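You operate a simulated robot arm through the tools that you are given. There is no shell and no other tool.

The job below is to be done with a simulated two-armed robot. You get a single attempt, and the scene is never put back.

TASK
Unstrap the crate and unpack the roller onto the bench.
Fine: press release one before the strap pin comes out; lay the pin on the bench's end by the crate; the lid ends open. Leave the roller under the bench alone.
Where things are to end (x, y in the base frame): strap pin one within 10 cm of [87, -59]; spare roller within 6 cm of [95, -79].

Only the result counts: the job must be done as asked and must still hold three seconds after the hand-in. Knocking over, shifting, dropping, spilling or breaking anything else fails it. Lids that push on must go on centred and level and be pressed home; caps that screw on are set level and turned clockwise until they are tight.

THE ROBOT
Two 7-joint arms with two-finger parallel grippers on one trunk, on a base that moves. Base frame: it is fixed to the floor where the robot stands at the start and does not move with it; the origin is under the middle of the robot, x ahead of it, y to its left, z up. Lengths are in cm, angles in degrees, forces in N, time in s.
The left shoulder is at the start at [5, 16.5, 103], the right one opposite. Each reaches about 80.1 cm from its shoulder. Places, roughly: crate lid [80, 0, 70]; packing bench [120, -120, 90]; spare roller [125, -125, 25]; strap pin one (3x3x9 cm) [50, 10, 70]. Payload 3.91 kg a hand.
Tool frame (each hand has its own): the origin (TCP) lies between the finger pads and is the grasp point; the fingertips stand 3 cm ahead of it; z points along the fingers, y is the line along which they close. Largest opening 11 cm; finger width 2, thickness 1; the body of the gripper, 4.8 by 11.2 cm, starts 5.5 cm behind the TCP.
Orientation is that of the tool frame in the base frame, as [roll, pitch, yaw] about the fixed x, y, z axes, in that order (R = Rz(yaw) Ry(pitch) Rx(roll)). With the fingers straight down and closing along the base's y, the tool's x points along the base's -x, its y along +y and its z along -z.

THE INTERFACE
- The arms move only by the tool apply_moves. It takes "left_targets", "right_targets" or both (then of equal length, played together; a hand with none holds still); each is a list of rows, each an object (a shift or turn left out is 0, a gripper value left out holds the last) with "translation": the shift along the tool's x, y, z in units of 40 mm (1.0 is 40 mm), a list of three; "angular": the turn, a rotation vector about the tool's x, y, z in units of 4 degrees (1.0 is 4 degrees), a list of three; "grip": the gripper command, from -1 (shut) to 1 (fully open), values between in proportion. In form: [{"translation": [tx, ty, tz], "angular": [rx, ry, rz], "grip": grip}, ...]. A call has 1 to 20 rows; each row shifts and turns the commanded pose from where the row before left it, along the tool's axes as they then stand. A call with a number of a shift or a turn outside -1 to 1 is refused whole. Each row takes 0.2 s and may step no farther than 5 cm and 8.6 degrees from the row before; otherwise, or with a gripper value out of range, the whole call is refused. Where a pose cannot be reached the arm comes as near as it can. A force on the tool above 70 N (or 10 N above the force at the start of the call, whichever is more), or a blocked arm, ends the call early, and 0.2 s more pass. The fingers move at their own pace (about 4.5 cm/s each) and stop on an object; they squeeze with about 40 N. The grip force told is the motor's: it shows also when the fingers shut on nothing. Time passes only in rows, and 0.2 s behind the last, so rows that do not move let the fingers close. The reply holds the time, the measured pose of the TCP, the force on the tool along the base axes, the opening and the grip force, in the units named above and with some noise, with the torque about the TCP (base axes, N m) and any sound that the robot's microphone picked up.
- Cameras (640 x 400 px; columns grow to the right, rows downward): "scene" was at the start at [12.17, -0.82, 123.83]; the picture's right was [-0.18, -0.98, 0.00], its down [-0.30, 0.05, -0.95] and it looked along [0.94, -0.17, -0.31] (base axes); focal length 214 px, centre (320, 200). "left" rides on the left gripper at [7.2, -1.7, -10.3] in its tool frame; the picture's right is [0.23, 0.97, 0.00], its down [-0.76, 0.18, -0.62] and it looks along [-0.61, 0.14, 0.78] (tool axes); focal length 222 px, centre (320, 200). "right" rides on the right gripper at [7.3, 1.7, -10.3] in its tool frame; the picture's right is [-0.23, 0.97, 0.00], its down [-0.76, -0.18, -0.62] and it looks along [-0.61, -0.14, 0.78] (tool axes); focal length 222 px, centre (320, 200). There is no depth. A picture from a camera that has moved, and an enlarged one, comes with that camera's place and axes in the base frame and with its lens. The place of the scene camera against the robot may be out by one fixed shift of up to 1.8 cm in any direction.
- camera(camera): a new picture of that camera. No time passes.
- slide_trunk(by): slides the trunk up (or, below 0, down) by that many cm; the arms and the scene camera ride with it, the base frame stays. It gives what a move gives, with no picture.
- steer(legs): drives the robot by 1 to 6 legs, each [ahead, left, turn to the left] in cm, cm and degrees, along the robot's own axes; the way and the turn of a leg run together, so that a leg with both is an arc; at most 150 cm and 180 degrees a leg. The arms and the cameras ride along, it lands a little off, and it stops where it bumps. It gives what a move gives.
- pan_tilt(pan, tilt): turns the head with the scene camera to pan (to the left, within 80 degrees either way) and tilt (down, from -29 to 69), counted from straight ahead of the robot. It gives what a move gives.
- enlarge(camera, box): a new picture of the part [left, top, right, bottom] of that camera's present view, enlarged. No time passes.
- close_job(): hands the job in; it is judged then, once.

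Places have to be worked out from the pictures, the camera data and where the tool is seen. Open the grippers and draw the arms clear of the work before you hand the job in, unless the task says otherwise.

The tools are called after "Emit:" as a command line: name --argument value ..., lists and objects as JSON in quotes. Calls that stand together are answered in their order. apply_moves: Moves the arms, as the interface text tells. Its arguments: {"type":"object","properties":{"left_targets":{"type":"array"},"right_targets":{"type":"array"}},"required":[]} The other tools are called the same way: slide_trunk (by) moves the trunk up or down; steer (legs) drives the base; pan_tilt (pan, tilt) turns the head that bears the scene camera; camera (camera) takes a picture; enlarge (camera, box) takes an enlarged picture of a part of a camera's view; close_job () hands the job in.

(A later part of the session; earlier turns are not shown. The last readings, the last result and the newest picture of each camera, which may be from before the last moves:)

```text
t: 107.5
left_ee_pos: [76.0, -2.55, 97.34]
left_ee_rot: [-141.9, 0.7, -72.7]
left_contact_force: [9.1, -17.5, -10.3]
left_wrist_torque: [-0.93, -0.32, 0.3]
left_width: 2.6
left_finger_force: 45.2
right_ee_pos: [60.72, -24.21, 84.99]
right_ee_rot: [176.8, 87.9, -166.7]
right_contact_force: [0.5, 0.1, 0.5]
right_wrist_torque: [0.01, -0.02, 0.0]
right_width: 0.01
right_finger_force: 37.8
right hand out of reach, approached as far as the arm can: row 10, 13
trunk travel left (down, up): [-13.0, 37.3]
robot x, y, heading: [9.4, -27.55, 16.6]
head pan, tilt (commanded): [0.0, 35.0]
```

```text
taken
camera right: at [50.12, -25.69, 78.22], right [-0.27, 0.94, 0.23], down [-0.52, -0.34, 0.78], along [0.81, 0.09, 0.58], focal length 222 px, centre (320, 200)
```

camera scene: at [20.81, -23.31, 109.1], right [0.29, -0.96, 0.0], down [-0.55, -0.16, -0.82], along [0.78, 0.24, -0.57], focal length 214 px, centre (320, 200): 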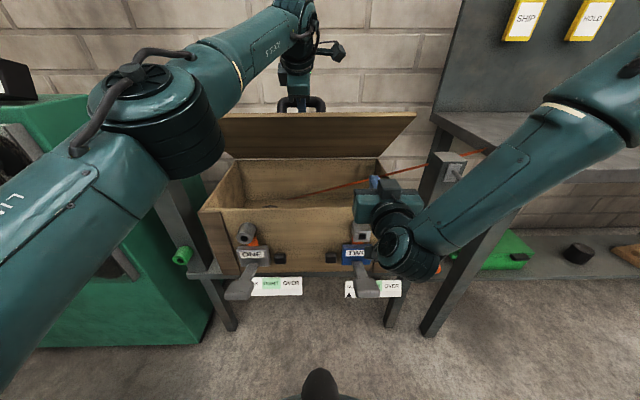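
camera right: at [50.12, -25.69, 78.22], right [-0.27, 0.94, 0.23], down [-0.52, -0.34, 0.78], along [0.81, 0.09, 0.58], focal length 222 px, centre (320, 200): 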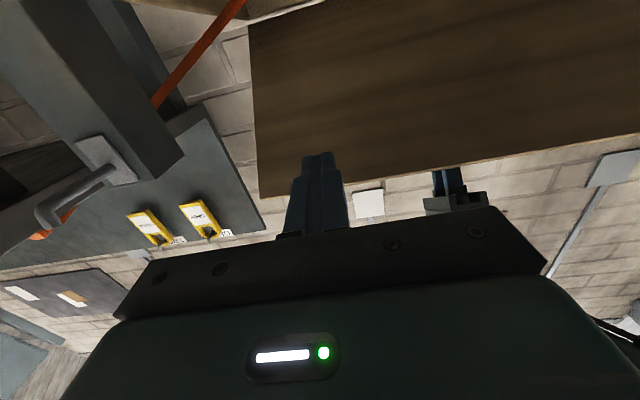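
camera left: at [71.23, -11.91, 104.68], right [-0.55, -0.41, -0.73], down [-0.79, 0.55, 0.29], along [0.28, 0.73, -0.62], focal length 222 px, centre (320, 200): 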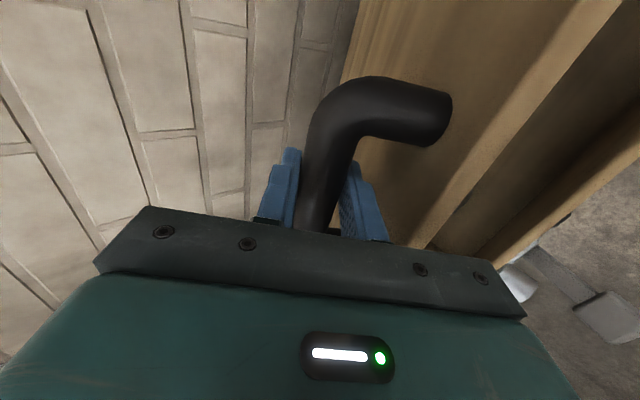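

Right hand is level at [60.7, -24.2, 85], under the lid's front edge. I advance it into the opening, stopping just short of the lid's underside.

Emit:
apply_moves --right_targets '[{"translation": [-0.23, 0, 0.83]}, {"translation": [-0.23, 0, 0.83]}, {"translation": [-0.23, 0, 0.83]}, {"translation": [-0.23, 0, 0.83]}, {"translation": [-0.23, 0, 0.7]}]'

Emit:
camera --camera "scene"

Emit:
camera --camera "right"

```text
t: 108.7
left_ee_pos: [75.91, -2.68, 97.4]
left_ee_rot: [-141.8, 0.6, -72.7]
left_contact_force: [9.1, -18.3, -9.5]
left_wrist_torque: [-0.73, -0.19, 0.61]
left_width: 2.56
left_finger_force: 44.4
right_ee_pos: [76.12, -19.11, 89.18]
right_ee_rot: [175.7, 87.9, -167.6]
right_contact_force: [0.9, -0.7, -0.7]
right_wrist_torque: [0.01, 0.01, -0.03]
right_width: 0.0
right_finger_force: 37.9
right hand out of reach, approached as far as the arm can: row 2
trunk travel left (down, up): [-13.0, 37.3]
robot x, y, heading: [9.63, -27.36, 16.8]
head pan, tilt (commanded): [0.0, 35.0]
```

```text
taken
camera scene: at [20.81, -23.32, 109.1], right [0.29, -0.96, 0.0], down [-0.55, -0.16, -0.82], along [0.78, 0.24, -0.57], focal length 214 px, centre (320, 200)
```

scene: 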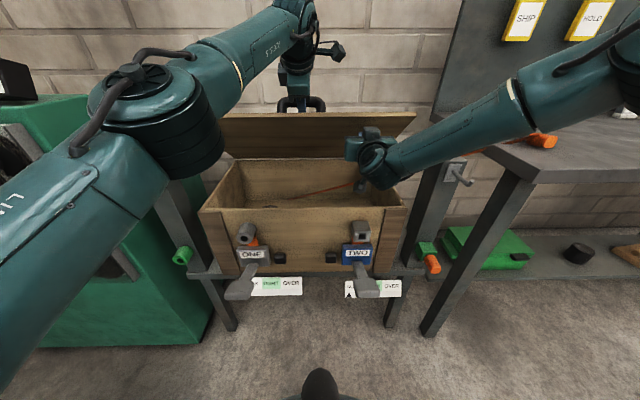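

```text
taken
camera right: at [65.53, -20.63, 82.42], right [-0.27, 0.93, 0.23], down [-0.52, -0.34, 0.78], along [0.81, 0.09, 0.58], focal length 222 px, centre (320, 200)
```

right: 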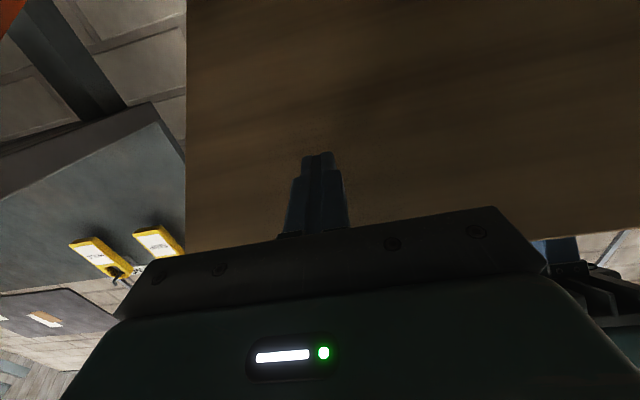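

No contact yet at tip d≈69.6. I nudge forward in 1 cm steps until it touches the lid.

Emit:
apply_moves --right_targets '[{"translation": [0, 0, 0.25]}, {"translation": [0, 0, 0.25]}, {"translation": [0, 0, 0.25]}]'

```text
t: 109.5
left_ee_pos: [76.17, -2.57, 97.61]
left_ee_rot: [-141.3, 0.6, -72.7]
left_contact_force: [37.0, -14.8, -2.5]
left_wrist_torque: [-0.42, -0.19, 0.84]
left_width: 2.6
left_finger_force: 44.8
right_ee_pos: [78.57, -18.36, 88.31]
right_ee_rot: [179.2, 86.8, -163.7]
right_contact_force: [-37.7, -13.1, -15.0]
right_wrist_torque: [-0.06, 0.07, 0.09]
right_width: 0.02
right_finger_force: 37.2
trunk travel left (down, up): [-13.0, 37.3]
robot x, y, heading: [9.25, -27.29, 16.8]
head pan, tilt (commanded): [0.0, 35.0]
```

Contact made: the right hand now pushes the lid with about 40 N and the left feels the reaction. I open the left gripper and withdraw it up and back from the handle.

Emit:
apply_moves --left_targets '[{"grip": 0.1}, {"grip": 0.1}, {"grip": 0.1}, {"grip": 0.1}, {"translation": [0, 0, -0.4]}, {"translation": [0, 0, -0.6]}, {"translation": [0, 0, -0.8]}, {"translation": [0, 0, -0.9]}, {"translation": [0, 0, -0.9]}]'

Emit:
camera --camera "scene"

```text
t: 111.5
left_ee_pos: [67.29, -5.03, 108.74]
left_ee_rot: [-142.0, 0.7, -72.6]
left_contact_force: [0.1, -0.6, -0.9]
left_wrist_torque: [-0.03, 0.01, -0.01]
left_width: 6.08
left_finger_force: 0.1
right_ee_pos: [78.61, -18.05, 89.45]
right_ee_rot: [178.4, 88.2, -165.1]
right_contact_force: [-6.4, -2.7, -3.5]
right_wrist_torque: [0.01, 0.07, 0.01]
right_width: 0.0
right_finger_force: 38.3
trunk travel left (down, up): [-13.0, 37.3]
robot x, y, heading: [9.25, -27.12, 16.9]
head pan, tilt (commanded): [0.0, 35.0]
```

```text
taken
camera scene: at [20.62, -23.2, 109.13], right [0.29, -0.96, 0.0], down [-0.55, -0.17, -0.82], along [0.78, 0.24, -0.57], focal length 214 px, centre (320, 200)
```

scene: 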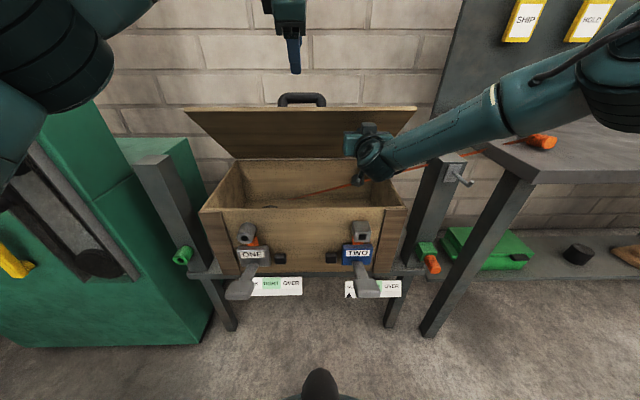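

The lid now rests on the right hand at a light 7 N. I push it further open, moving the right hand forward and up.

Emit:
apply_moves --right_targets '[{"translation": [-0.25, 0, 0.25]}, {"translation": [-0.25, 0, 0.25]}, {"translation": [-0.25, 0, 0.25]}, {"translation": [-0.25, 0, 0.25]}, {"translation": [-0.25, 0, 0.25]}, {"translation": [-0.25, 0, 0.25]}, {"translation": [-0.25, 0, 0.25]}, {"translation": [-0.25, 0, 0.25]}]'

Emit:
camera --camera "scene"

```text
t: 113.3
left_ee_pos: [67.36, -4.92, 108.78]
left_ee_rot: [-142.0, 0.8, -72.5]
left_contact_force: [-0.7, 0.7, 0.4]
left_wrist_torque: [-0.01, -0.01, 0.0]
left_width: 6.05
left_finger_force: 0.1
right_ee_pos: [86.79, -15.75, 96.98]
right_ee_rot: [178.8, 88.1, -164.5]
right_contact_force: [-1.7, -1.2, -6.0]
right_wrist_torque: [-0.08, 0.17, 0.02]
right_width: 0.0
right_finger_force: 37.7
trunk travel left (down, up): [-13.0, 37.3]
robot x, y, heading: [9.46, -27.37, 16.8]
head pan, tilt (commanded): [0.0, 35.0]
```

```text
taken
camera scene: at [20.67, -23.19, 109.12], right [0.29, -0.96, 0.0], down [-0.55, -0.17, -0.82], along [0.78, 0.24, -0.57], focal length 214 px, centre (320, 200)
```

scene: 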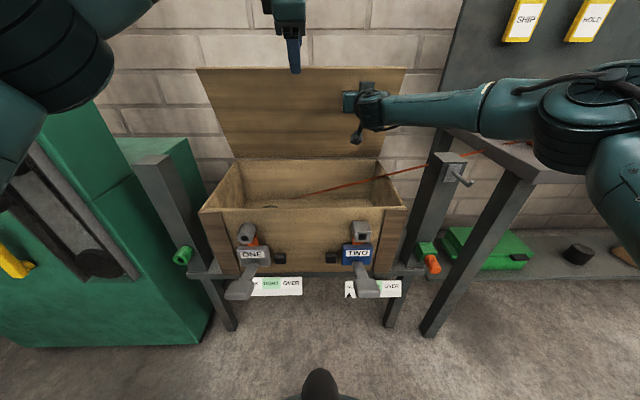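

The lid stands near 70° now. I keep pushing it toward and past vertical.

Emit:
apply_moves --right_targets '[{"translation": [-0.15, 0, 0.25]}, {"translation": [-0.15, 0, 0.25]}, {"translation": [-0.15, 0, 0.25]}, {"translation": [-0.1, 0, 0.25]}, {"translation": [-0.1, 0, 0.25]}]'

Emit:
camera --camera "scene"

Emit:
camera --camera "left"

```text
t: 114.5
left_ee_pos: [67.15, -4.91, 108.77]
left_ee_rot: [-141.9, 0.7, -72.4]
left_contact_force: [0.4, -0.9, -0.3]
left_wrist_torque: [-0.03, -0.01, -0.02]
left_width: 6.06
left_finger_force: 0.0
right_ee_pos: [91.66, -14.06, 99.3]
right_ee_rot: [179.4, 88.0, -163.7]
right_contact_force: [-5.5, -0.8, -3.9]
right_wrist_torque: [-0.06, 0.03, 0.03]
right_width: 0.0
right_finger_force: 37.5
trunk travel left (down, up): [-13.0, 37.3]
robot x, y, heading: [9.23, -27.41, 16.8]
head pan, tilt (commanded): [0.0, 35.0]
```

```text
taken
camera scene: at [20.65, -23.2, 109.12], right [0.29, -0.96, 0.0], down [-0.55, -0.17, -0.82], along [0.78, 0.24, -0.57], focal length 214 px, centre (320, 200)
```

scene: 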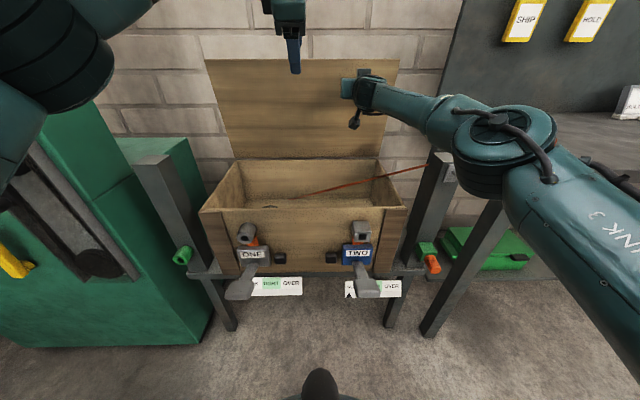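

```text
taken
camera left: at [64.74, -13.58, 117.96], right [-0.67, -0.44, -0.6], down [-0.73, 0.56, 0.39], along [0.17, 0.7, -0.7], focal length 222 px, centre (320, 200)
```

left: 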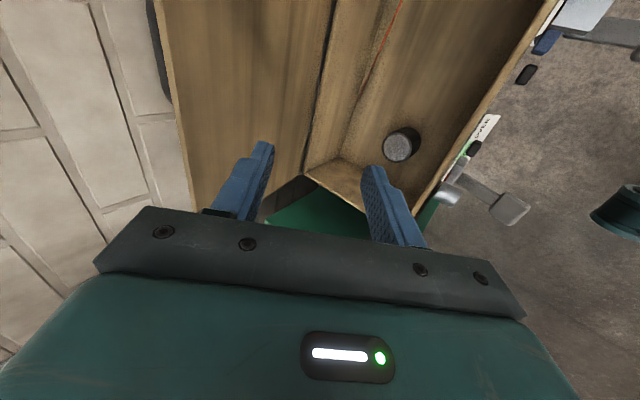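

The lid is near 80°. A little more forward push to see whether it goes over and stays.

Emit:
apply_moves --right_targets '[{"translation": [-0.05, 0, 0.25]}, {"translation": [-0.05, 0, 0.25]}, {"translation": [-0.05, 0, 0.25]}]'

Emit:
camera --camera "scene"

Emit:
camera --camera "left"

```text
t: 115.3
left_ee_pos: [67.38, -5.01, 108.87]
left_ee_rot: [-142.0, 0.6, -72.5]
left_contact_force: [-0.1, -0.2, 0.3]
left_wrist_torque: [-0.01, 0.01, 0.03]
left_width: 6.05
left_finger_force: 0.0
right_ee_pos: [92.65, -14.75, 99.09]
right_ee_rot: [178.4, 88.2, -164.7]
right_contact_force: [-0.4, 0.5, 0.5]
right_wrist_torque: [-0.06, 0.01, 0.02]
right_width: 0.03
right_finger_force: 37.3
right hand out of reach, approached as far as the arm can: row 1, 2, 3
trunk travel left (down, up): [-13.0, 37.3]
robot x, y, heading: [9.43, -27.21, 17.1]
head pan, tilt (commanded): [0.0, 35.0]
```

```text
taken
camera scene: at [20.65, -23.19, 109.12], right [0.29, -0.96, 0.0], down [-0.55, -0.17, -0.82], along [0.78, 0.24, -0.57], focal length 214 px, centre (320, 200)
```

scene: 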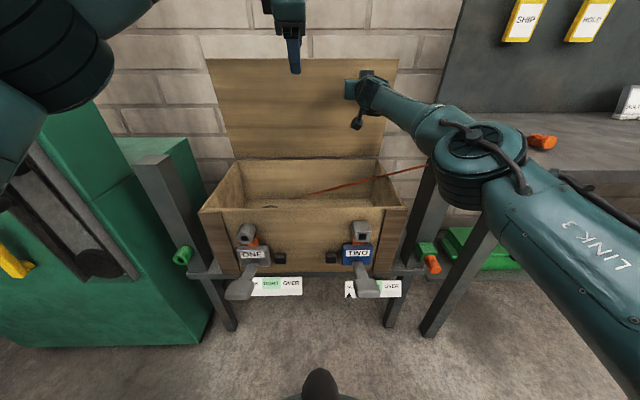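

```text
taken
camera left: at [64.75, -13.58, 117.96], right [-0.67, -0.44, -0.6], down [-0.73, 0.56, 0.39], along [0.17, 0.7, -0.7], focal length 222 px, centre (320, 200)
```

left: 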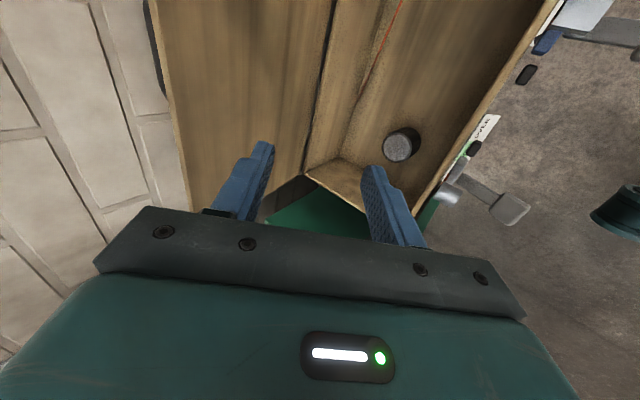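

Contact force has dropped to zero, so the lid seems to hold by itself. I back the right hand off a few centimetres to check that the lid stays.

Emit:
apply_moves --right_targets '[{"translation": [0, 0, -0.25]}, {"translation": [0, 0, -0.25]}, {"translation": [0, 0, -0.5]}, {"translation": [0, 0, -0.5]}, {"translation": [0, 0, 0]}, {"translation": [0, 0, 0]}]'

Emit:
camera --camera "scene"

Emit:
camera --camera "right"

```text
t: 116.7
left_ee_pos: [67.26, -4.96, 108.84]
left_ee_rot: [-142.0, 0.6, -72.5]
left_contact_force: [-0.6, 0.0, -0.4]
left_wrist_torque: [0.02, -0.02, -0.02]
left_width: 6.04
left_finger_force: 0.1
right_ee_pos: [86.79, -16.24, 99.41]
right_ee_rot: [179.1, 88.2, -164.2]
right_contact_force: [-1.0, -0.3, -0.5]
right_wrist_torque: [0.0, -0.01, 0.0]
right_width: 0.0
right_finger_force: 37.7
trunk travel left (down, up): [-13.0, 37.3]
robot x, y, heading: [9.65, -27.48, 16.9]
head pan, tilt (commanded): [0.0, 35.0]
```

```text
taken
camera scene: at [20.65, -23.19, 109.12], right [0.29, -0.96, 0.0], down [-0.55, -0.17, -0.82], along [0.78, 0.24, -0.57], focal length 214 px, centre (320, 200)
```

scene: 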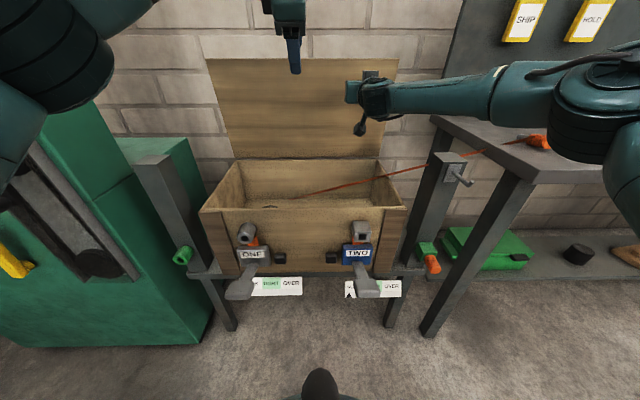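

```text
taken
camera right: at [76.17, -17.88, 92.55], right [-0.27, 0.93, 0.23], down [-0.52, -0.34, 0.78], along [0.81, 0.1, 0.58], focal length 222 px, centre (320, 200)
```

right: 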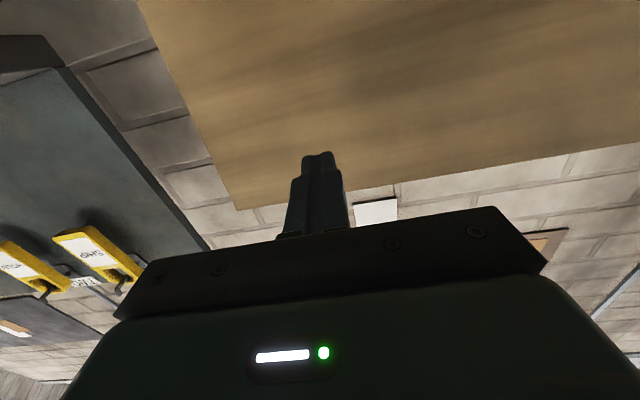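

The lid stays open on its own. I withdraw the right hand straight back out of the crate's mouth.

Emit:
apply_moves --right_targets '[{"translation": [0, 0, -0.9]}, {"translation": [0, 0, -0.9]}, {"translation": [0, 0, -0.9]}, {"translation": [0, 0, -0.9]}, {"translation": [0, 0, -0.9]}, {"translation": [0, 0, -0.9]}, {"translation": [0, 0, -0.9]}]'

Emit:
camera --camera "scene"

Emit:
enlarge --camera "left" --box '[280, 60, 560, 240]'

```text
t: 118.3
left_ee_pos: [67.33, -4.99, 108.79]
left_ee_rot: [-142.1, 0.6, -72.5]
left_contact_force: [0.0, 0.3, 0.5]
left_wrist_torque: [0.01, 0.04, 0.03]
left_width: 6.06
left_finger_force: 0.1
right_ee_pos: [62.75, -23.87, 100.1]
right_ee_rot: [-179.3, 87.9, -162.5]
right_contact_force: [0.7, 1.0, 0.3]
right_wrist_torque: [0.0, 0.0, 0.01]
right_width: 0.0
right_finger_force: 37.4
trunk travel left (down, up): [-13.0, 37.3]
robot x, y, heading: [9.13, -27.92, 16.7]
head pan, tilt (commanded): [0.0, 35.0]
```

```text
taken
camera scene: at [20.64, -23.19, 109.12], right [0.29, -0.96, 0.0], down [-0.55, -0.17, -0.82], along [0.78, 0.24, -0.57], focal length 214 px, centre (320, 200)
```

scene: 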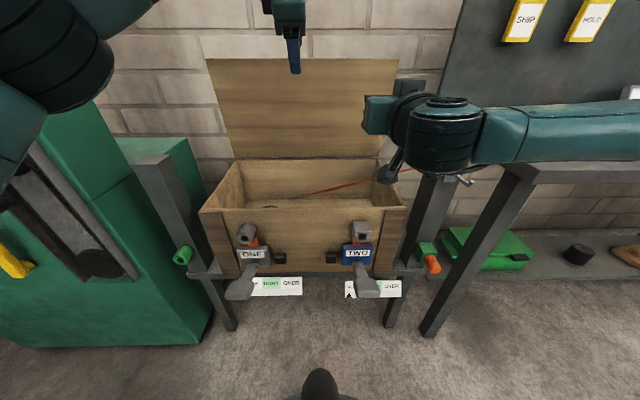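

```text
2.22 times, centred on (420, 150) of left
camera zoom: at [64.73, -13.58, 117.96], right [-0.67, -0.44, -0.6], down [-0.73, 0.56, 0.39], along [0.17, 0.7, -0.7], focal length 494 px, centre (98, 311)
```

zoom: 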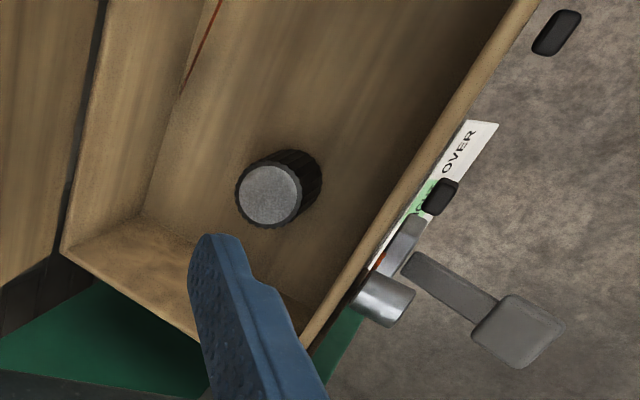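

The roller stands upright: about 7 cm across and 8 cm tall. First I fold the right hand back to vertical and draw it back out of the way.

Emit:
apply_moves --right_targets '[{"translation": [-0.3, 0, -0.3], "angular": [0, 1, 0]}, {"translation": [-0.3, 0, -0.3], "angular": [0, 1, 0]}, {"translation": [-0.3, 0, -0.3], "angular": [0, 1, 0]}, {"translation": [-0.3, 0, -0.3], "angular": [0, 1, 0]}, {"translation": [0, 0, -0.4], "angular": [0, 1, 0]}, {"translation": [0, 0, -0.4], "angular": [0, 1, 0]}, {"translation": [0, 0, -0.4], "angular": [0, 1, 0]}, {"translation": [0, 0, -0.4], "angular": [0, 1, 0]}, {"translation": [0, 0, -0.3], "angular": [0, 1, 0]}, {"translation": [0, 0, -0.3], "angular": [0, 1, 0]}, {"angular": [0, 1, 0]}, {"angular": [0, 1, 0]}, {"angular": [0, 1, 0]}, {"angular": [0, 1, 0]}, {"angular": [0, 1, 0]}, {"angular": [0, 1, 0]}, {"angular": [0, 1, 0]}, {"angular": [0, 1, 0]}, {"angular": [0, 1, 0]}, {"angular": [0, 1, 0]}]'

Emit:
camera --camera "right"

Emit:
camera --camera "scene"

```text
t: 122.5
left_ee_pos: [67.33, -5.0, 108.77]
left_ee_rot: [-142.0, 0.7, -72.4]
left_contact_force: [-0.2, 0.2, 0.8]
left_wrist_torque: [0.03, 0.0, 0.03]
left_width: 6.04
left_finger_force: 0.1
right_ee_pos: [51.3, -27.03, 109.42]
right_ee_rot: [-179.8, 8.0, -163.1]
right_contact_force: [-0.4, -0.6, 0.9]
right_wrist_torque: [-0.01, 0.01, -0.02]
right_width: 0.03
right_finger_force: 37.3
trunk travel left (down, up): [-13.0, 37.3]
robot x, y, heading: [9.27, -27.35, 17.0]
head pan, tilt (commanded): [0.0, 35.0]
```

```text
taken
camera right: at [42.71, -27.99, 118.82], right [-0.07, 1.0, 0.03], down [0.69, 0.02, 0.72], along [0.72, 0.07, -0.69], focal length 222 px, centre (320, 200)
```

right: 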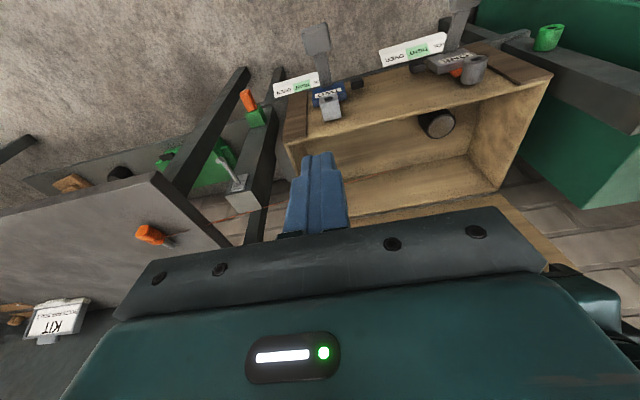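

```text
taken
camera scene: at [20.64, -23.19, 109.12], right [0.29, -0.96, 0.0], down [-0.55, -0.17, -0.82], along [0.78, 0.24, -0.57], focal length 214 px, centre (320, 200)
```

scene: 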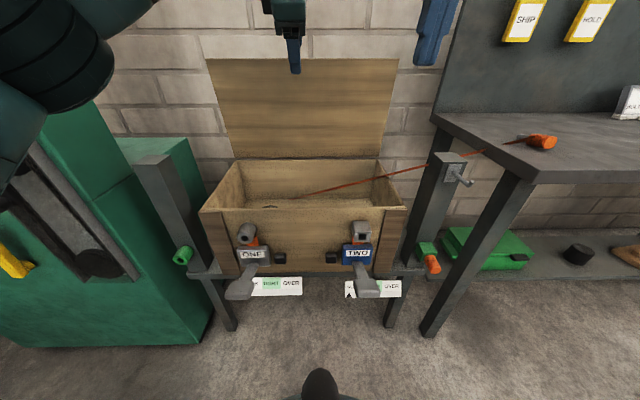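

The right camera now has a clear view into the crate. I zoom on the roller to locate it by triangulation.

Emit:
enlarge --camera "right" --box '[380, 60, 560, 200]'

Emit:
enlarge --camera "left" --box '[340, 80, 480, 200]'

```text
2.86 times, centred on (470, 130) of right
camera zoom: at [42.71, -27.99, 118.82], right [-0.07, 1.0, 0.03], down [0.69, 0.02, 0.72], along [0.72, 0.07, -0.69], focal length 635 px, centre (-109, 400)
```

zoom: 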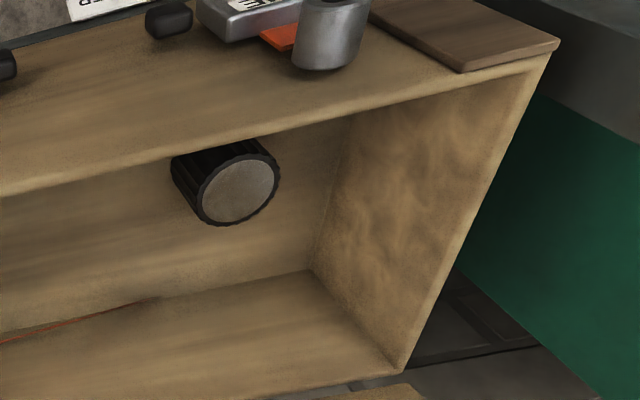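

```text
3.33 times, centred on (410, 140) of left
camera zoom: at [64.74, -13.57, 117.96], right [-0.67, -0.44, -0.6], down [-0.73, 0.56, 0.39], along [0.17, 0.7, -0.7], focal length 740 px, centre (20, 400)
```

zoom: 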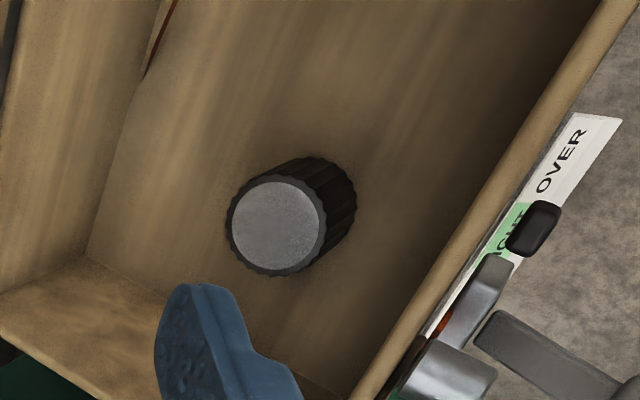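

Roller top centre triangulates to [70.7, 9.1, 63.6] (upright, about 7.6 cm wide). Before driving closer I tilt the right hand so its camera looks straight down at the gap between my base and the crate levers.

Emit:
apply_moves --right_targets '[{"angular": [0, 1, 0]}, {"angular": [0, 1, 0]}, {"angular": [0, 1, 0]}, {"angular": [0, 1, 0]}, {"angular": [0, 1, 0]}, {"angular": [0, 1, 0]}, {"angular": [0, 1, 0]}, {"angular": [0, 1, 0]}, {"angular": [0, 1, 0]}, {"angular": [0, 1, 0]}]'

Emit:
camera --camera "right"

```text
t: 124.7
left_ee_pos: [67.34, -4.97, 108.85]
left_ee_rot: [-142.0, 0.6, -72.5]
left_contact_force: [-0.3, 0.6, 0.0]
left_wrist_torque: [-0.02, 0.02, -0.03]
left_width: 6.03
left_finger_force: 0.0
right_ee_pos: [50.92, -27.28, 108.3]
right_ee_rot: [179.9, -15.9, -163.2]
right_contact_force: [0.1, 0.1, 0.5]
right_wrist_torque: [0.02, -0.01, -0.03]
right_width: 0.01
right_finger_force: 37.9
right hand out of reach, approached as far as the arm can: row 6, 7, 8, 9, 10
trunk travel left (down, up): [-13.0, 37.3]
robot x, y, heading: [9.29, -27.45, 16.8]
head pan, tilt (commanded): [0.0, 35.0]
```

```text
taken
camera right: at [46.51, -26.94, 120.24], right [-0.07, 1.0, -0.06], down [0.92, 0.09, 0.39], along [0.39, -0.03, -0.92], focal length 222 px, centre (320, 200)
```

right: 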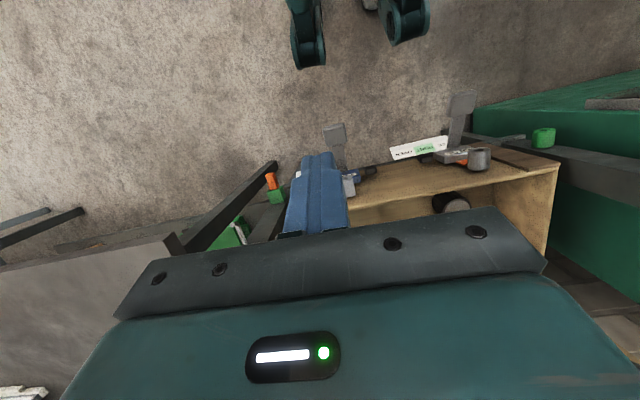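

Seen from above, my base's forward parts are at least 14 cm short of the levers, so there is room. I drive 8 cm forward.

Emit:
steer --legs '[[8, 0, 0]]'

Emit:
camera --camera "right"

Emit:
camera --camera "scene"

```text
t: 125.8
left_ee_pos: [74.99, -2.62, 108.85]
left_ee_rot: [-142.0, 0.7, -72.6]
left_contact_force: [-0.6, -0.7, -0.5]
left_wrist_torque: [0.03, 0.01, -0.01]
left_width: 6.04
left_finger_force: 0.0
right_ee_pos: [58.62, -24.95, 108.25]
right_ee_rot: [179.9, -15.9, -163.2]
right_contact_force: [0.7, 0.5, 0.6]
right_wrist_torque: [0.02, 0.04, 0.01]
right_width: 0.0
right_finger_force: 38.0
trunk travel left (down, up): [-13.0, 37.3]
robot x, y, heading: [16.79, -25.26, 17.0]
head pan, tilt (commanded): [0.0, 35.0]
```

```text
taken
camera right: at [54.17, -24.66, 120.23], right [-0.07, 1.0, -0.06], down [0.92, 0.09, 0.39], along [0.39, -0.03, -0.92], focal length 222 px, centre (320, 200)
```

right: 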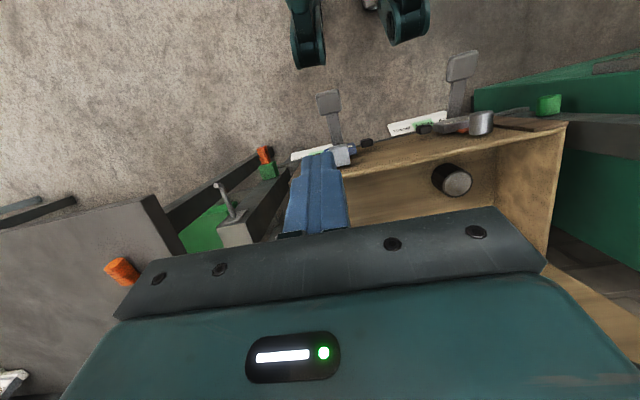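

```text
taken
camera scene: at [28.3, -20.88, 109.11], right [0.29, -0.96, 0.0], down [-0.55, -0.17, -0.82], along [0.78, 0.24, -0.57], focal length 214 px, centre (320, 200)
```

scene: 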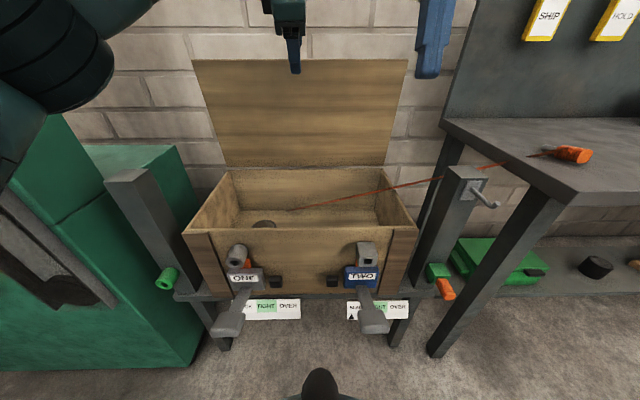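

Still clear of the levers. Now I move the left hand down over the roller's position and rotate it toward vertical with the fingers open.

Emit:
apply_moves --left_targets '[{"translation": [-0.434, 0.48, 0.583], "grip": 1}, {"translation": [-0.434, 0.48, 0.583], "grip": 1}, {"translation": [-0.434, 0.48, 0.583], "grip": 1}, {"translation": [-0.434, 0.48, 0.583]}, {"translation": [-0.434, 0.48, 0.583]}, {"translation": [-0.434, 0.48, 0.583]}, {"translation": [-0.434, 0.48, 0.583]}, {"angular": [-1, 0, 0]}, {"angular": [-1, 0, 0]}, {"angular": [-1, 0, 0]}, {"angular": [-1, 0, 0]}, {"angular": [-1, 0, 0]}, {"angular": [-1, 0, 0]}, {"angular": [-1, 0, 0]}, {"angular": [-1, 0, 0]}, {"angular": [-1, 0, 0]}, {"angular": [-0.5, 0, 0]}]'

Emit:
camera --camera "left"

Emit:
camera --camera "scene"

```text
t: 129.4
left_ee_pos: [70.74, 9.02, 87.8]
left_ee_rot: [180.0, 0.7, -72.6]
left_contact_force: [0.2, 0.1, -0.6]
left_wrist_torque: [-0.01, 0.02, -0.02]
left_width: 11.02
left_finger_force: 0.1
right_ee_pos: [58.51, -24.92, 108.29]
right_ee_rot: [179.9, -15.9, -163.3]
right_contact_force: [1.2, -0.3, 0.2]
right_wrist_torque: [-0.03, -0.03, 0.05]
right_width: 0.0
right_finger_force: 37.2
trunk travel left (down, up): [-13.0, 37.3]
robot x, y, heading: [17.05, -24.98, 16.7]
head pan, tilt (commanded): [0.0, 35.0]
```

```text
taken
camera left: at [74.56, 2.39, 98.1], right [-0.86, -0.51, 0.0], down [-0.4, 0.67, 0.63], along [-0.32, 0.55, -0.77], focal length 222 px, centre (320, 200)
```

left: 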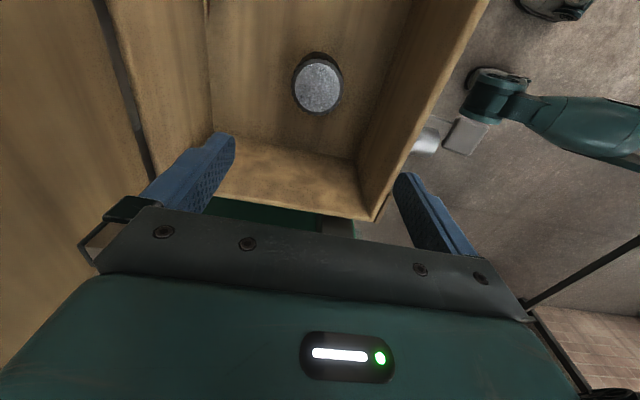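

```text
taken
camera scene: at [28.28, -20.89, 109.12], right [0.29, -0.96, 0.0], down [-0.55, -0.17, -0.82], along [0.78, 0.24, -0.57], focal length 214 px, centre (320, 200)
```

scene: 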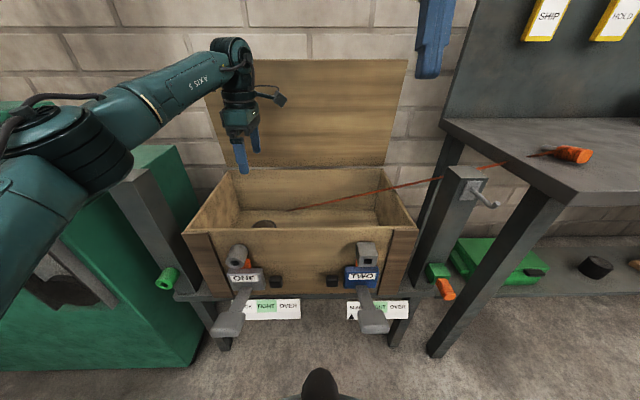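

The left hand is vertical and centred over the roller (picture gives [71.0, 9.2] for its top). I descend most of the way and check.

Emit:
apply_moves --left_targets '[{"translation": [0, 0, 0.8]}, {"translation": [0, 0, 0.8]}, {"translation": [0, 0, 0.8]}, {"translation": [0, 0, 0.8]}]'

Emit:
camera --camera "left"

Emit:
camera --camera "right"

```text
t: 130.4
left_ee_pos: [70.5, 9.18, 75.01]
left_ee_rot: [-179.9, 0.8, -72.5]
left_contact_force: [0.2, 0.1, -0.5]
left_wrist_torque: [0.0, -0.01, 0.01]
left_width: 11.01
left_finger_force: 0.2
right_ee_pos: [58.63, -24.93, 108.21]
right_ee_rot: [179.9, -15.9, -163.3]
right_contact_force: [-0.1, -0.4, 0.1]
right_wrist_torque: [0.06, 0.01, -0.01]
right_width: 0.01
right_finger_force: 37.6
trunk travel left (down, up): [-13.0, 37.3]
robot x, y, heading: [16.97, -24.83, 16.8]
head pan, tilt (commanded): [0.0, 35.0]
```

```text
taken
camera left: at [74.31, 2.6, 85.26], right [-0.86, -0.51, 0.0], down [-0.4, 0.67, 0.63], along [-0.32, 0.54, -0.78], focal length 222 px, centre (320, 200)
```

left: 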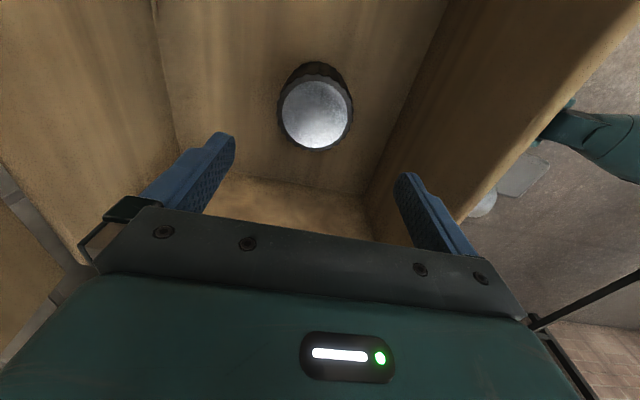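

```text
taken
camera right: at [54.14, -24.66, 120.24], right [-0.07, 1.0, -0.06], down [0.92, 0.09, 0.39], along [0.39, -0.03, -0.92], focal length 222 px, centre (320, 200)
```

right: 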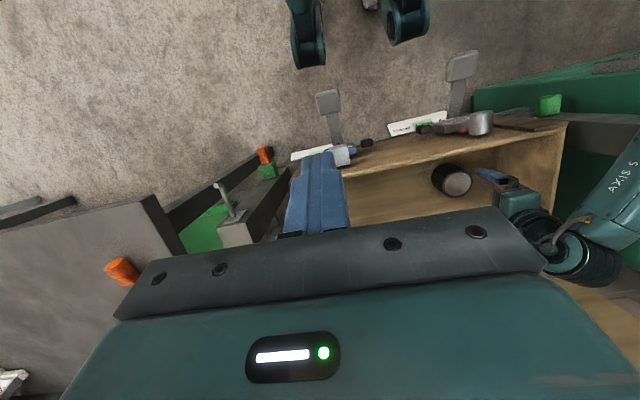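

Roller well centred between the fingers (within 3 mm). I apply a small correction and descend to grasp height.

Emit:
apply_moves --left_targets '[{"translation": [0.04, -0.07, 0.7]}, {"translation": [0, 0, 0.8]}, {"translation": [0, 0, 0.8]}, {"translation": [0, 0, 0.5]}, {"translation": [0, 0, 0.4]}, {"translation": [0, 0, 0.3]}]'

Emit:
camera --camera "left"

Emit:
camera --camera "scene"

```text
t: 131.8
left_ee_pos: [70.85, 9.16, 60.94]
left_ee_rot: [-179.8, 0.8, -72.6]
left_contact_force: [0.5, 0.9, -0.5]
left_wrist_torque: [-0.01, -0.02, -0.02]
left_width: 11.0
left_finger_force: 0.2
right_ee_pos: [58.54, -24.96, 108.28]
right_ee_rot: [179.9, -15.9, -163.3]
right_contact_force: [-0.1, 0.0, -0.3]
right_wrist_torque: [0.01, 0.01, -0.04]
right_width: 0.0
right_finger_force: 37.8
trunk travel left (down, up): [-13.0, 37.3]
robot x, y, heading: [17.23, -25.09, 17.0]
head pan, tilt (commanded): [0.0, 35.0]
```

```text
taken
camera left: at [74.73, 2.61, 71.27], right [-0.86, -0.51, 0.0], down [-0.4, 0.67, 0.63], along [-0.32, 0.55, -0.77], focal length 222 px, centre (320, 200)
```

left: 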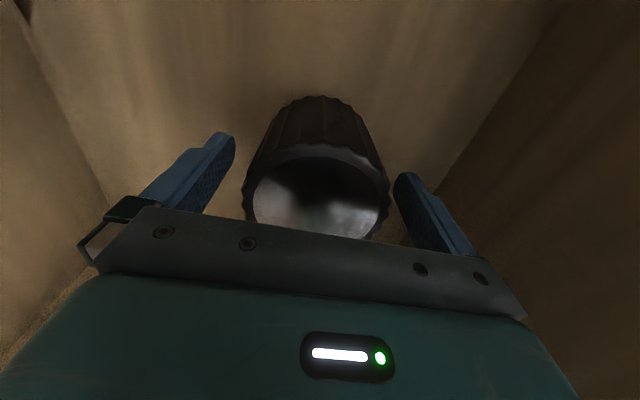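

```text
taken
camera scene: at [28.28, -20.89, 109.12], right [0.29, -0.96, 0.0], down [-0.55, -0.17, -0.82], along [0.78, 0.24, -0.57], focal length 214 px, centre (320, 200)
```

scene: 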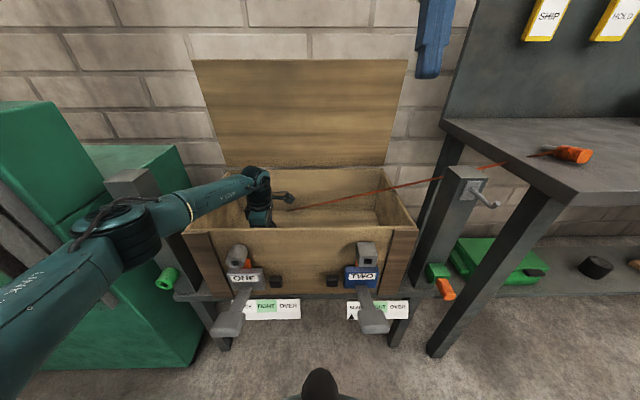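

The roller is between the fingers with room on both sides. I close the gripper on it.

Emit:
apply_moves --left_targets '[{"grip": -1}, {"grip": -1}, {"grip": -1}, {"grip": -1}, {"grip": -1}]'

Emit:
camera --camera "left"

```text
t: 133.0
left_ee_pos: [70.89, 9.13, 60.99]
left_ee_rot: [-179.9, 0.7, -72.7]
left_contact_force: [4.3, 1.5, -0.2]
left_wrist_torque: [0.04, 0.14, -0.07]
left_width: 7.98
left_finger_force: 40.2
right_ee_pos: [58.63, -24.87, 108.2]
right_ee_rot: [180.0, -15.8, -163.3]
right_contact_force: [-0.5, -0.4, -0.3]
right_wrist_torque: [0.0, -0.02, 0.0]
right_width: 0.0
right_finger_force: 37.7
trunk travel left (down, up): [-13.0, 37.3]
robot x, y, heading: [16.88, -25.1, 16.8]
head pan, tilt (commanded): [0.0, 35.0]
```

```text
taken
camera left: at [74.76, 2.61, 71.3], right [-0.86, -0.51, 0.0], down [-0.4, 0.67, 0.63], along [-0.32, 0.55, -0.78], focal length 222 px, centre (320, 200)
```

left: 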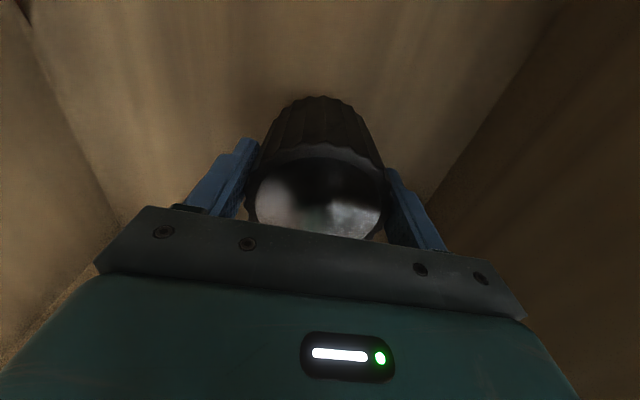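

Roller gripped at 8.0 cm with 40 N. I lift it a few centimetres and check that it comes along.

Emit:
apply_moves --left_targets '[{"translation": [0, 0, -0.2]}, {"translation": [0, 0, -0.4]}, {"translation": [0, 0, -0.6]}, {"translation": [0, 0, -0.6]}]'

Emit:
camera --camera "left"

Emit:
camera --camera "right"

```text
t: 134.0
left_ee_pos: [70.95, 9.12, 68.22]
left_ee_rot: [179.9, 0.6, -72.6]
left_contact_force: [0.1, -1.1, -14.6]
left_wrist_torque: [-0.08, 0.0, 0.01]
left_width: 7.95
left_finger_force: 39.8
right_ee_pos: [58.58, -24.94, 108.11]
right_ee_rot: [179.9, -15.9, -163.3]
right_contact_force: [-0.4, -1.2, -0.5]
right_wrist_torque: [0.02, 0.02, -0.02]
right_width: 0.02
right_finger_force: 37.6
trunk travel left (down, up): [-13.0, 37.3]
robot x, y, heading: [17.07, -25.16, 16.8]
head pan, tilt (commanded): [0.0, 35.0]
```

```text
taken
camera left: at [74.78, 2.57, 78.49], right [-0.86, -0.51, 0.0], down [-0.39, 0.67, 0.63], along [-0.32, 0.54, -0.78], focal length 222 px, centre (320, 200)
```

left: 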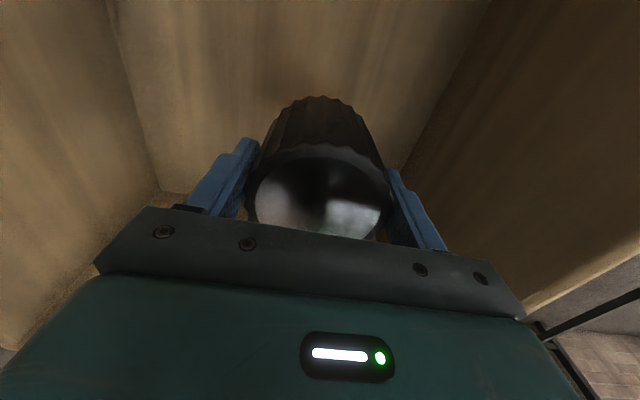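

```text
taken
camera right: at [54.23, -24.61, 120.2], right [-0.07, 1.0, -0.06], down [0.92, 0.09, 0.39], along [0.39, -0.03, -0.92], focal length 222 px, centre (320, 200)
```

right: 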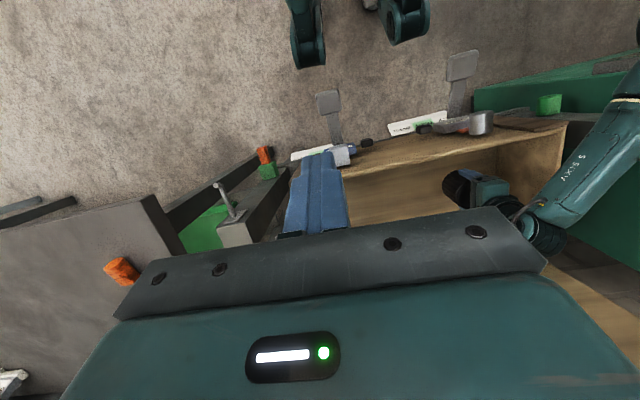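

The roller came up with the hand (about 15 N). I raise the trunk 30 cm to lift it clear of the crate and above bench height.

Emit:
slide_trunk --by 15

Emit:
slide_trunk --by 17

Emit:
camera --camera "scene"

Emit:
camera --camera "left"

```text
t: 135.7
left_ee_pos: [70.92, 9.21, 83.08]
left_ee_rot: [179.9, 0.6, -72.6]
left_contact_force: [-0.5, 1.0, -14.0]
left_wrist_torque: [-0.05, -0.02, 0.0]
left_width: 7.97
left_finger_force: 40.3
right_ee_pos: [58.63, -24.81, 123.14]
right_ee_rot: [179.9, -15.9, -163.3]
right_contact_force: [0.4, 0.6, -0.5]
right_wrist_torque: [0.0, 0.0, -0.01]
right_width: 0.03
right_finger_force: 37.9
trunk travel left (down, up): [-28.0, 22.3]
robot x, y, heading: [16.7, -25.08, 16.7]
head pan, tilt (commanded): [0.0, 35.0]
```

```text
t: 137.7
left_ee_pos: [71.05, 9.27, 100.17]
left_ee_rot: [179.9, 0.7, -72.5]
left_contact_force: [-0.2, -0.6, -12.5]
left_wrist_torque: [-0.01, -0.01, 0.02]
left_width: 7.96
left_finger_force: 39.9
right_ee_pos: [58.68, -24.85, 140.21]
right_ee_rot: [179.8, -16.0, -163.3]
right_contact_force: [-0.5, -0.2, 0.0]
right_wrist_torque: [0.04, -0.02, 0.02]
right_width: 0.02
right_finger_force: 37.9
trunk travel left (down, up): [-45.0, 5.3]
robot x, y, heading: [17.3, -25.1, 16.8]
head pan, tilt (commanded): [0.0, 35.0]
```

```text
taken
camera scene: at [28.43, -20.8, 141.09], right [0.29, -0.96, 0.0], down [-0.55, -0.17, -0.82], along [0.78, 0.24, -0.57], focal length 214 px, centre (320, 200)
```

scene: 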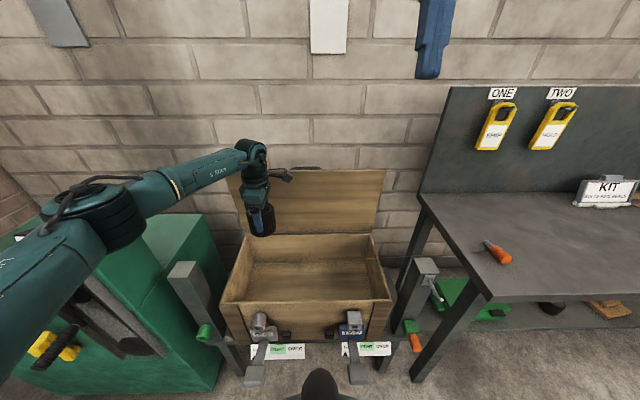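

```text
taken
camera left: at [74.85, 2.64, 110.42], right [-0.86, -0.51, 0.0], down [-0.39, 0.67, 0.63], along [-0.32, 0.54, -0.77], focal length 222 px, centre (320, 200)
```

left: 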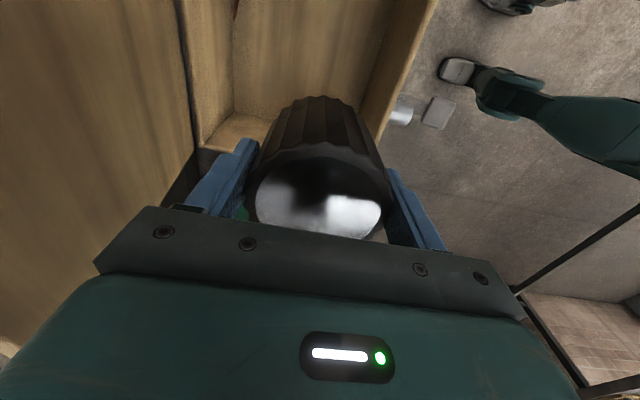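

The crate is empty and the roller hangs securely. I raise the hand another 5 cm, then back off, drive right along the bench, watching clearances.

Emit:
apply_moves --left_targets '[{"translation": [0, 0, -0.6]}, {"translation": [0, 0, -0.6]}]'

Emit:
steer --legs '[[-14, 0, 0]]'

Emit:
steer --legs '[[0, -91, 0]]'

Emit:
camera --camera "scene"

Emit:
camera --camera "left"

```text
t: 138.2
left_ee_pos: [70.97, 9.07, 104.95]
left_ee_rot: [179.9, 0.7, -72.5]
left_contact_force: [-1.0, 0.2, -13.9]
left_wrist_torque: [-0.02, -0.03, -0.04]
left_width: 7.96
left_finger_force: 39.9
right_ee_pos: [58.62, -24.92, 140.21]
right_ee_rot: [180.0, -15.9, -163.4]
right_contact_force: [-0.4, -0.1, 0.2]
right_wrist_torque: [0.03, 0.01, 0.03]
right_width: 0.03
right_finger_force: 37.9
trunk travel left (down, up): [-45.0, 5.3]
robot x, y, heading: [16.72, -25.19, 16.7]
head pan, tilt (commanded): [0.0, 35.0]
```

```text
t: 139.6
left_ee_pos: [57.69, 5.03, 104.93]
left_ee_rot: [-179.9, 0.6, -72.6]
left_contact_force: [-0.1, -0.4, -12.6]
left_wrist_torque: [-0.03, -0.03, 0.02]
left_width: 7.95
left_finger_force: 40.1
right_ee_pos: [45.38, -28.84, 140.23]
right_ee_rot: [179.9, -15.9, -163.3]
right_contact_force: [-0.4, 0.1, -0.3]
right_wrist_torque: [0.0, -0.07, 0.0]
right_width: 0.0
right_finger_force: 37.2
trunk travel left (down, up): [-45.0, 5.3]
robot x, y, heading: [3.76, -29.06, 16.8]
head pan, tilt (commanded): [0.0, 35.0]
```

```text
t: 147.8
left_ee_pos: [83.94, -80.4, 104.93]
left_ee_rot: [180.0, 0.6, -72.1]
left_contact_force: [-0.1, -0.4, -13.8]
left_wrist_torque: [-0.07, -0.02, 0.0]
left_width: 7.95
left_finger_force: 40.0
right_ee_pos: [71.72, -114.38, 140.17]
right_ee_rot: [179.9, -15.9, -162.9]
right_contact_force: [-0.2, 0.7, -0.1]
right_wrist_torque: [0.02, -0.03, 0.01]
right_width: 0.0
right_finger_force: 37.8
trunk travel left (down, up): [-45.0, 5.3]
robot x, y, heading: [30.21, -114.39, 17.2]
head pan, tilt (commanded): [0.0, 35.0]
```

```text
taken
camera scene: at [41.46, -110.62, 141.1], right [0.3, -0.96, 0.0], down [-0.55, -0.17, -0.82], along [0.78, 0.24, -0.57], focal length 214 px, centre (320, 200)
```

scene: 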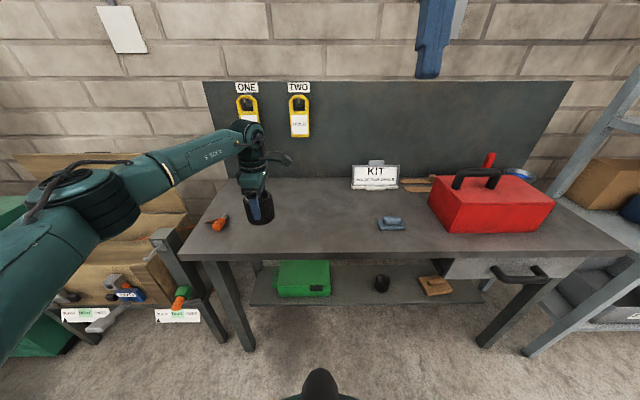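

```text
taken
camera left: at [87.72, -86.91, 115.09], right [-0.86, -0.52, 0.0], down [-0.4, 0.66, 0.63], along [-0.33, 0.54, -0.77], focal length 222 px, centre (320, 200)
```

left: 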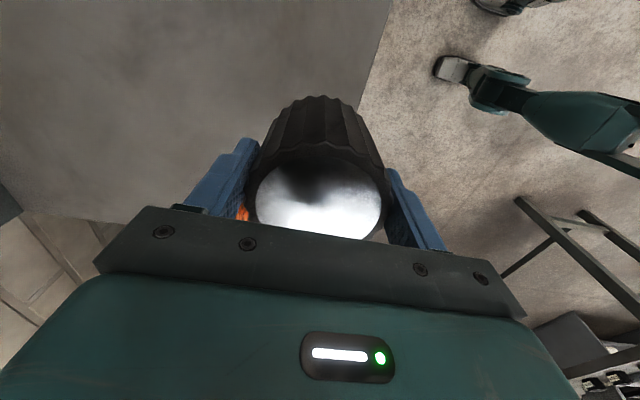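

The roller hangs over the bench front at [84, -80]; the target is [95, -79]. I drive 11 cm forward and 2 cm right.

Emit:
steer --legs '[[11, -2, 0]]'

Emit:
camera --camera "scene"

Emit:
camera --camera "right"

```text
t: 149.0
left_ee_pos: [94.9, -78.99, 104.76]
left_ee_rot: [179.9, 0.7, -72.0]
left_contact_force: [0.9, -0.4, -14.1]
left_wrist_torque: [-0.02, -0.01, 0.01]
left_width: 7.93
left_finger_force: 39.9
right_ee_pos: [82.99, -113.0, 140.17]
right_ee_rot: [179.9, -15.9, -162.6]
right_contact_force: [1.3, -0.1, -0.3]
right_wrist_torque: [0.02, 0.0, 0.01]
right_width: 0.0
right_finger_force: 37.6
trunk travel left (down, up): [-45.0, 5.3]
robot x, y, heading: [41.31, -113.62, 17.4]
head pan, tilt (commanded): [0.0, 35.0]
```

```text
taken
camera scene: at [52.68, -109.25, 141.09], right [0.3, -0.95, 0.0], down [-0.55, -0.17, -0.82], along [0.78, 0.24, -0.57], focal length 214 px, centre (320, 200)
```

scene: 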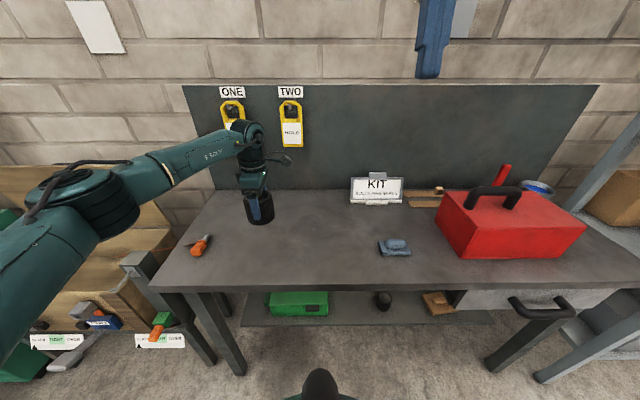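

```text
taken
camera right: at [78.58, -112.77, 152.18], right [-0.08, 0.99, -0.06], down [0.92, 0.1, 0.39], along [0.39, -0.03, -0.92], focal length 222 px, centre (320, 200)
```

right: 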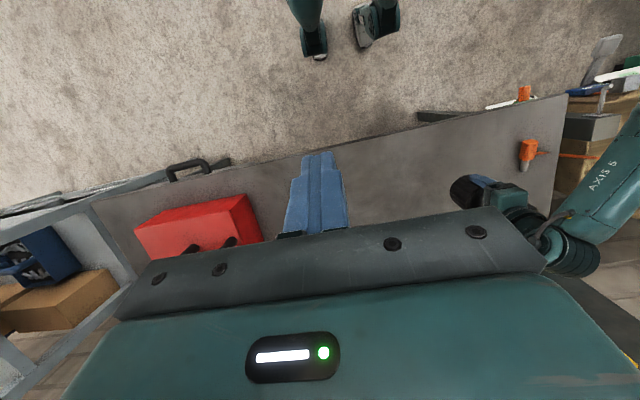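

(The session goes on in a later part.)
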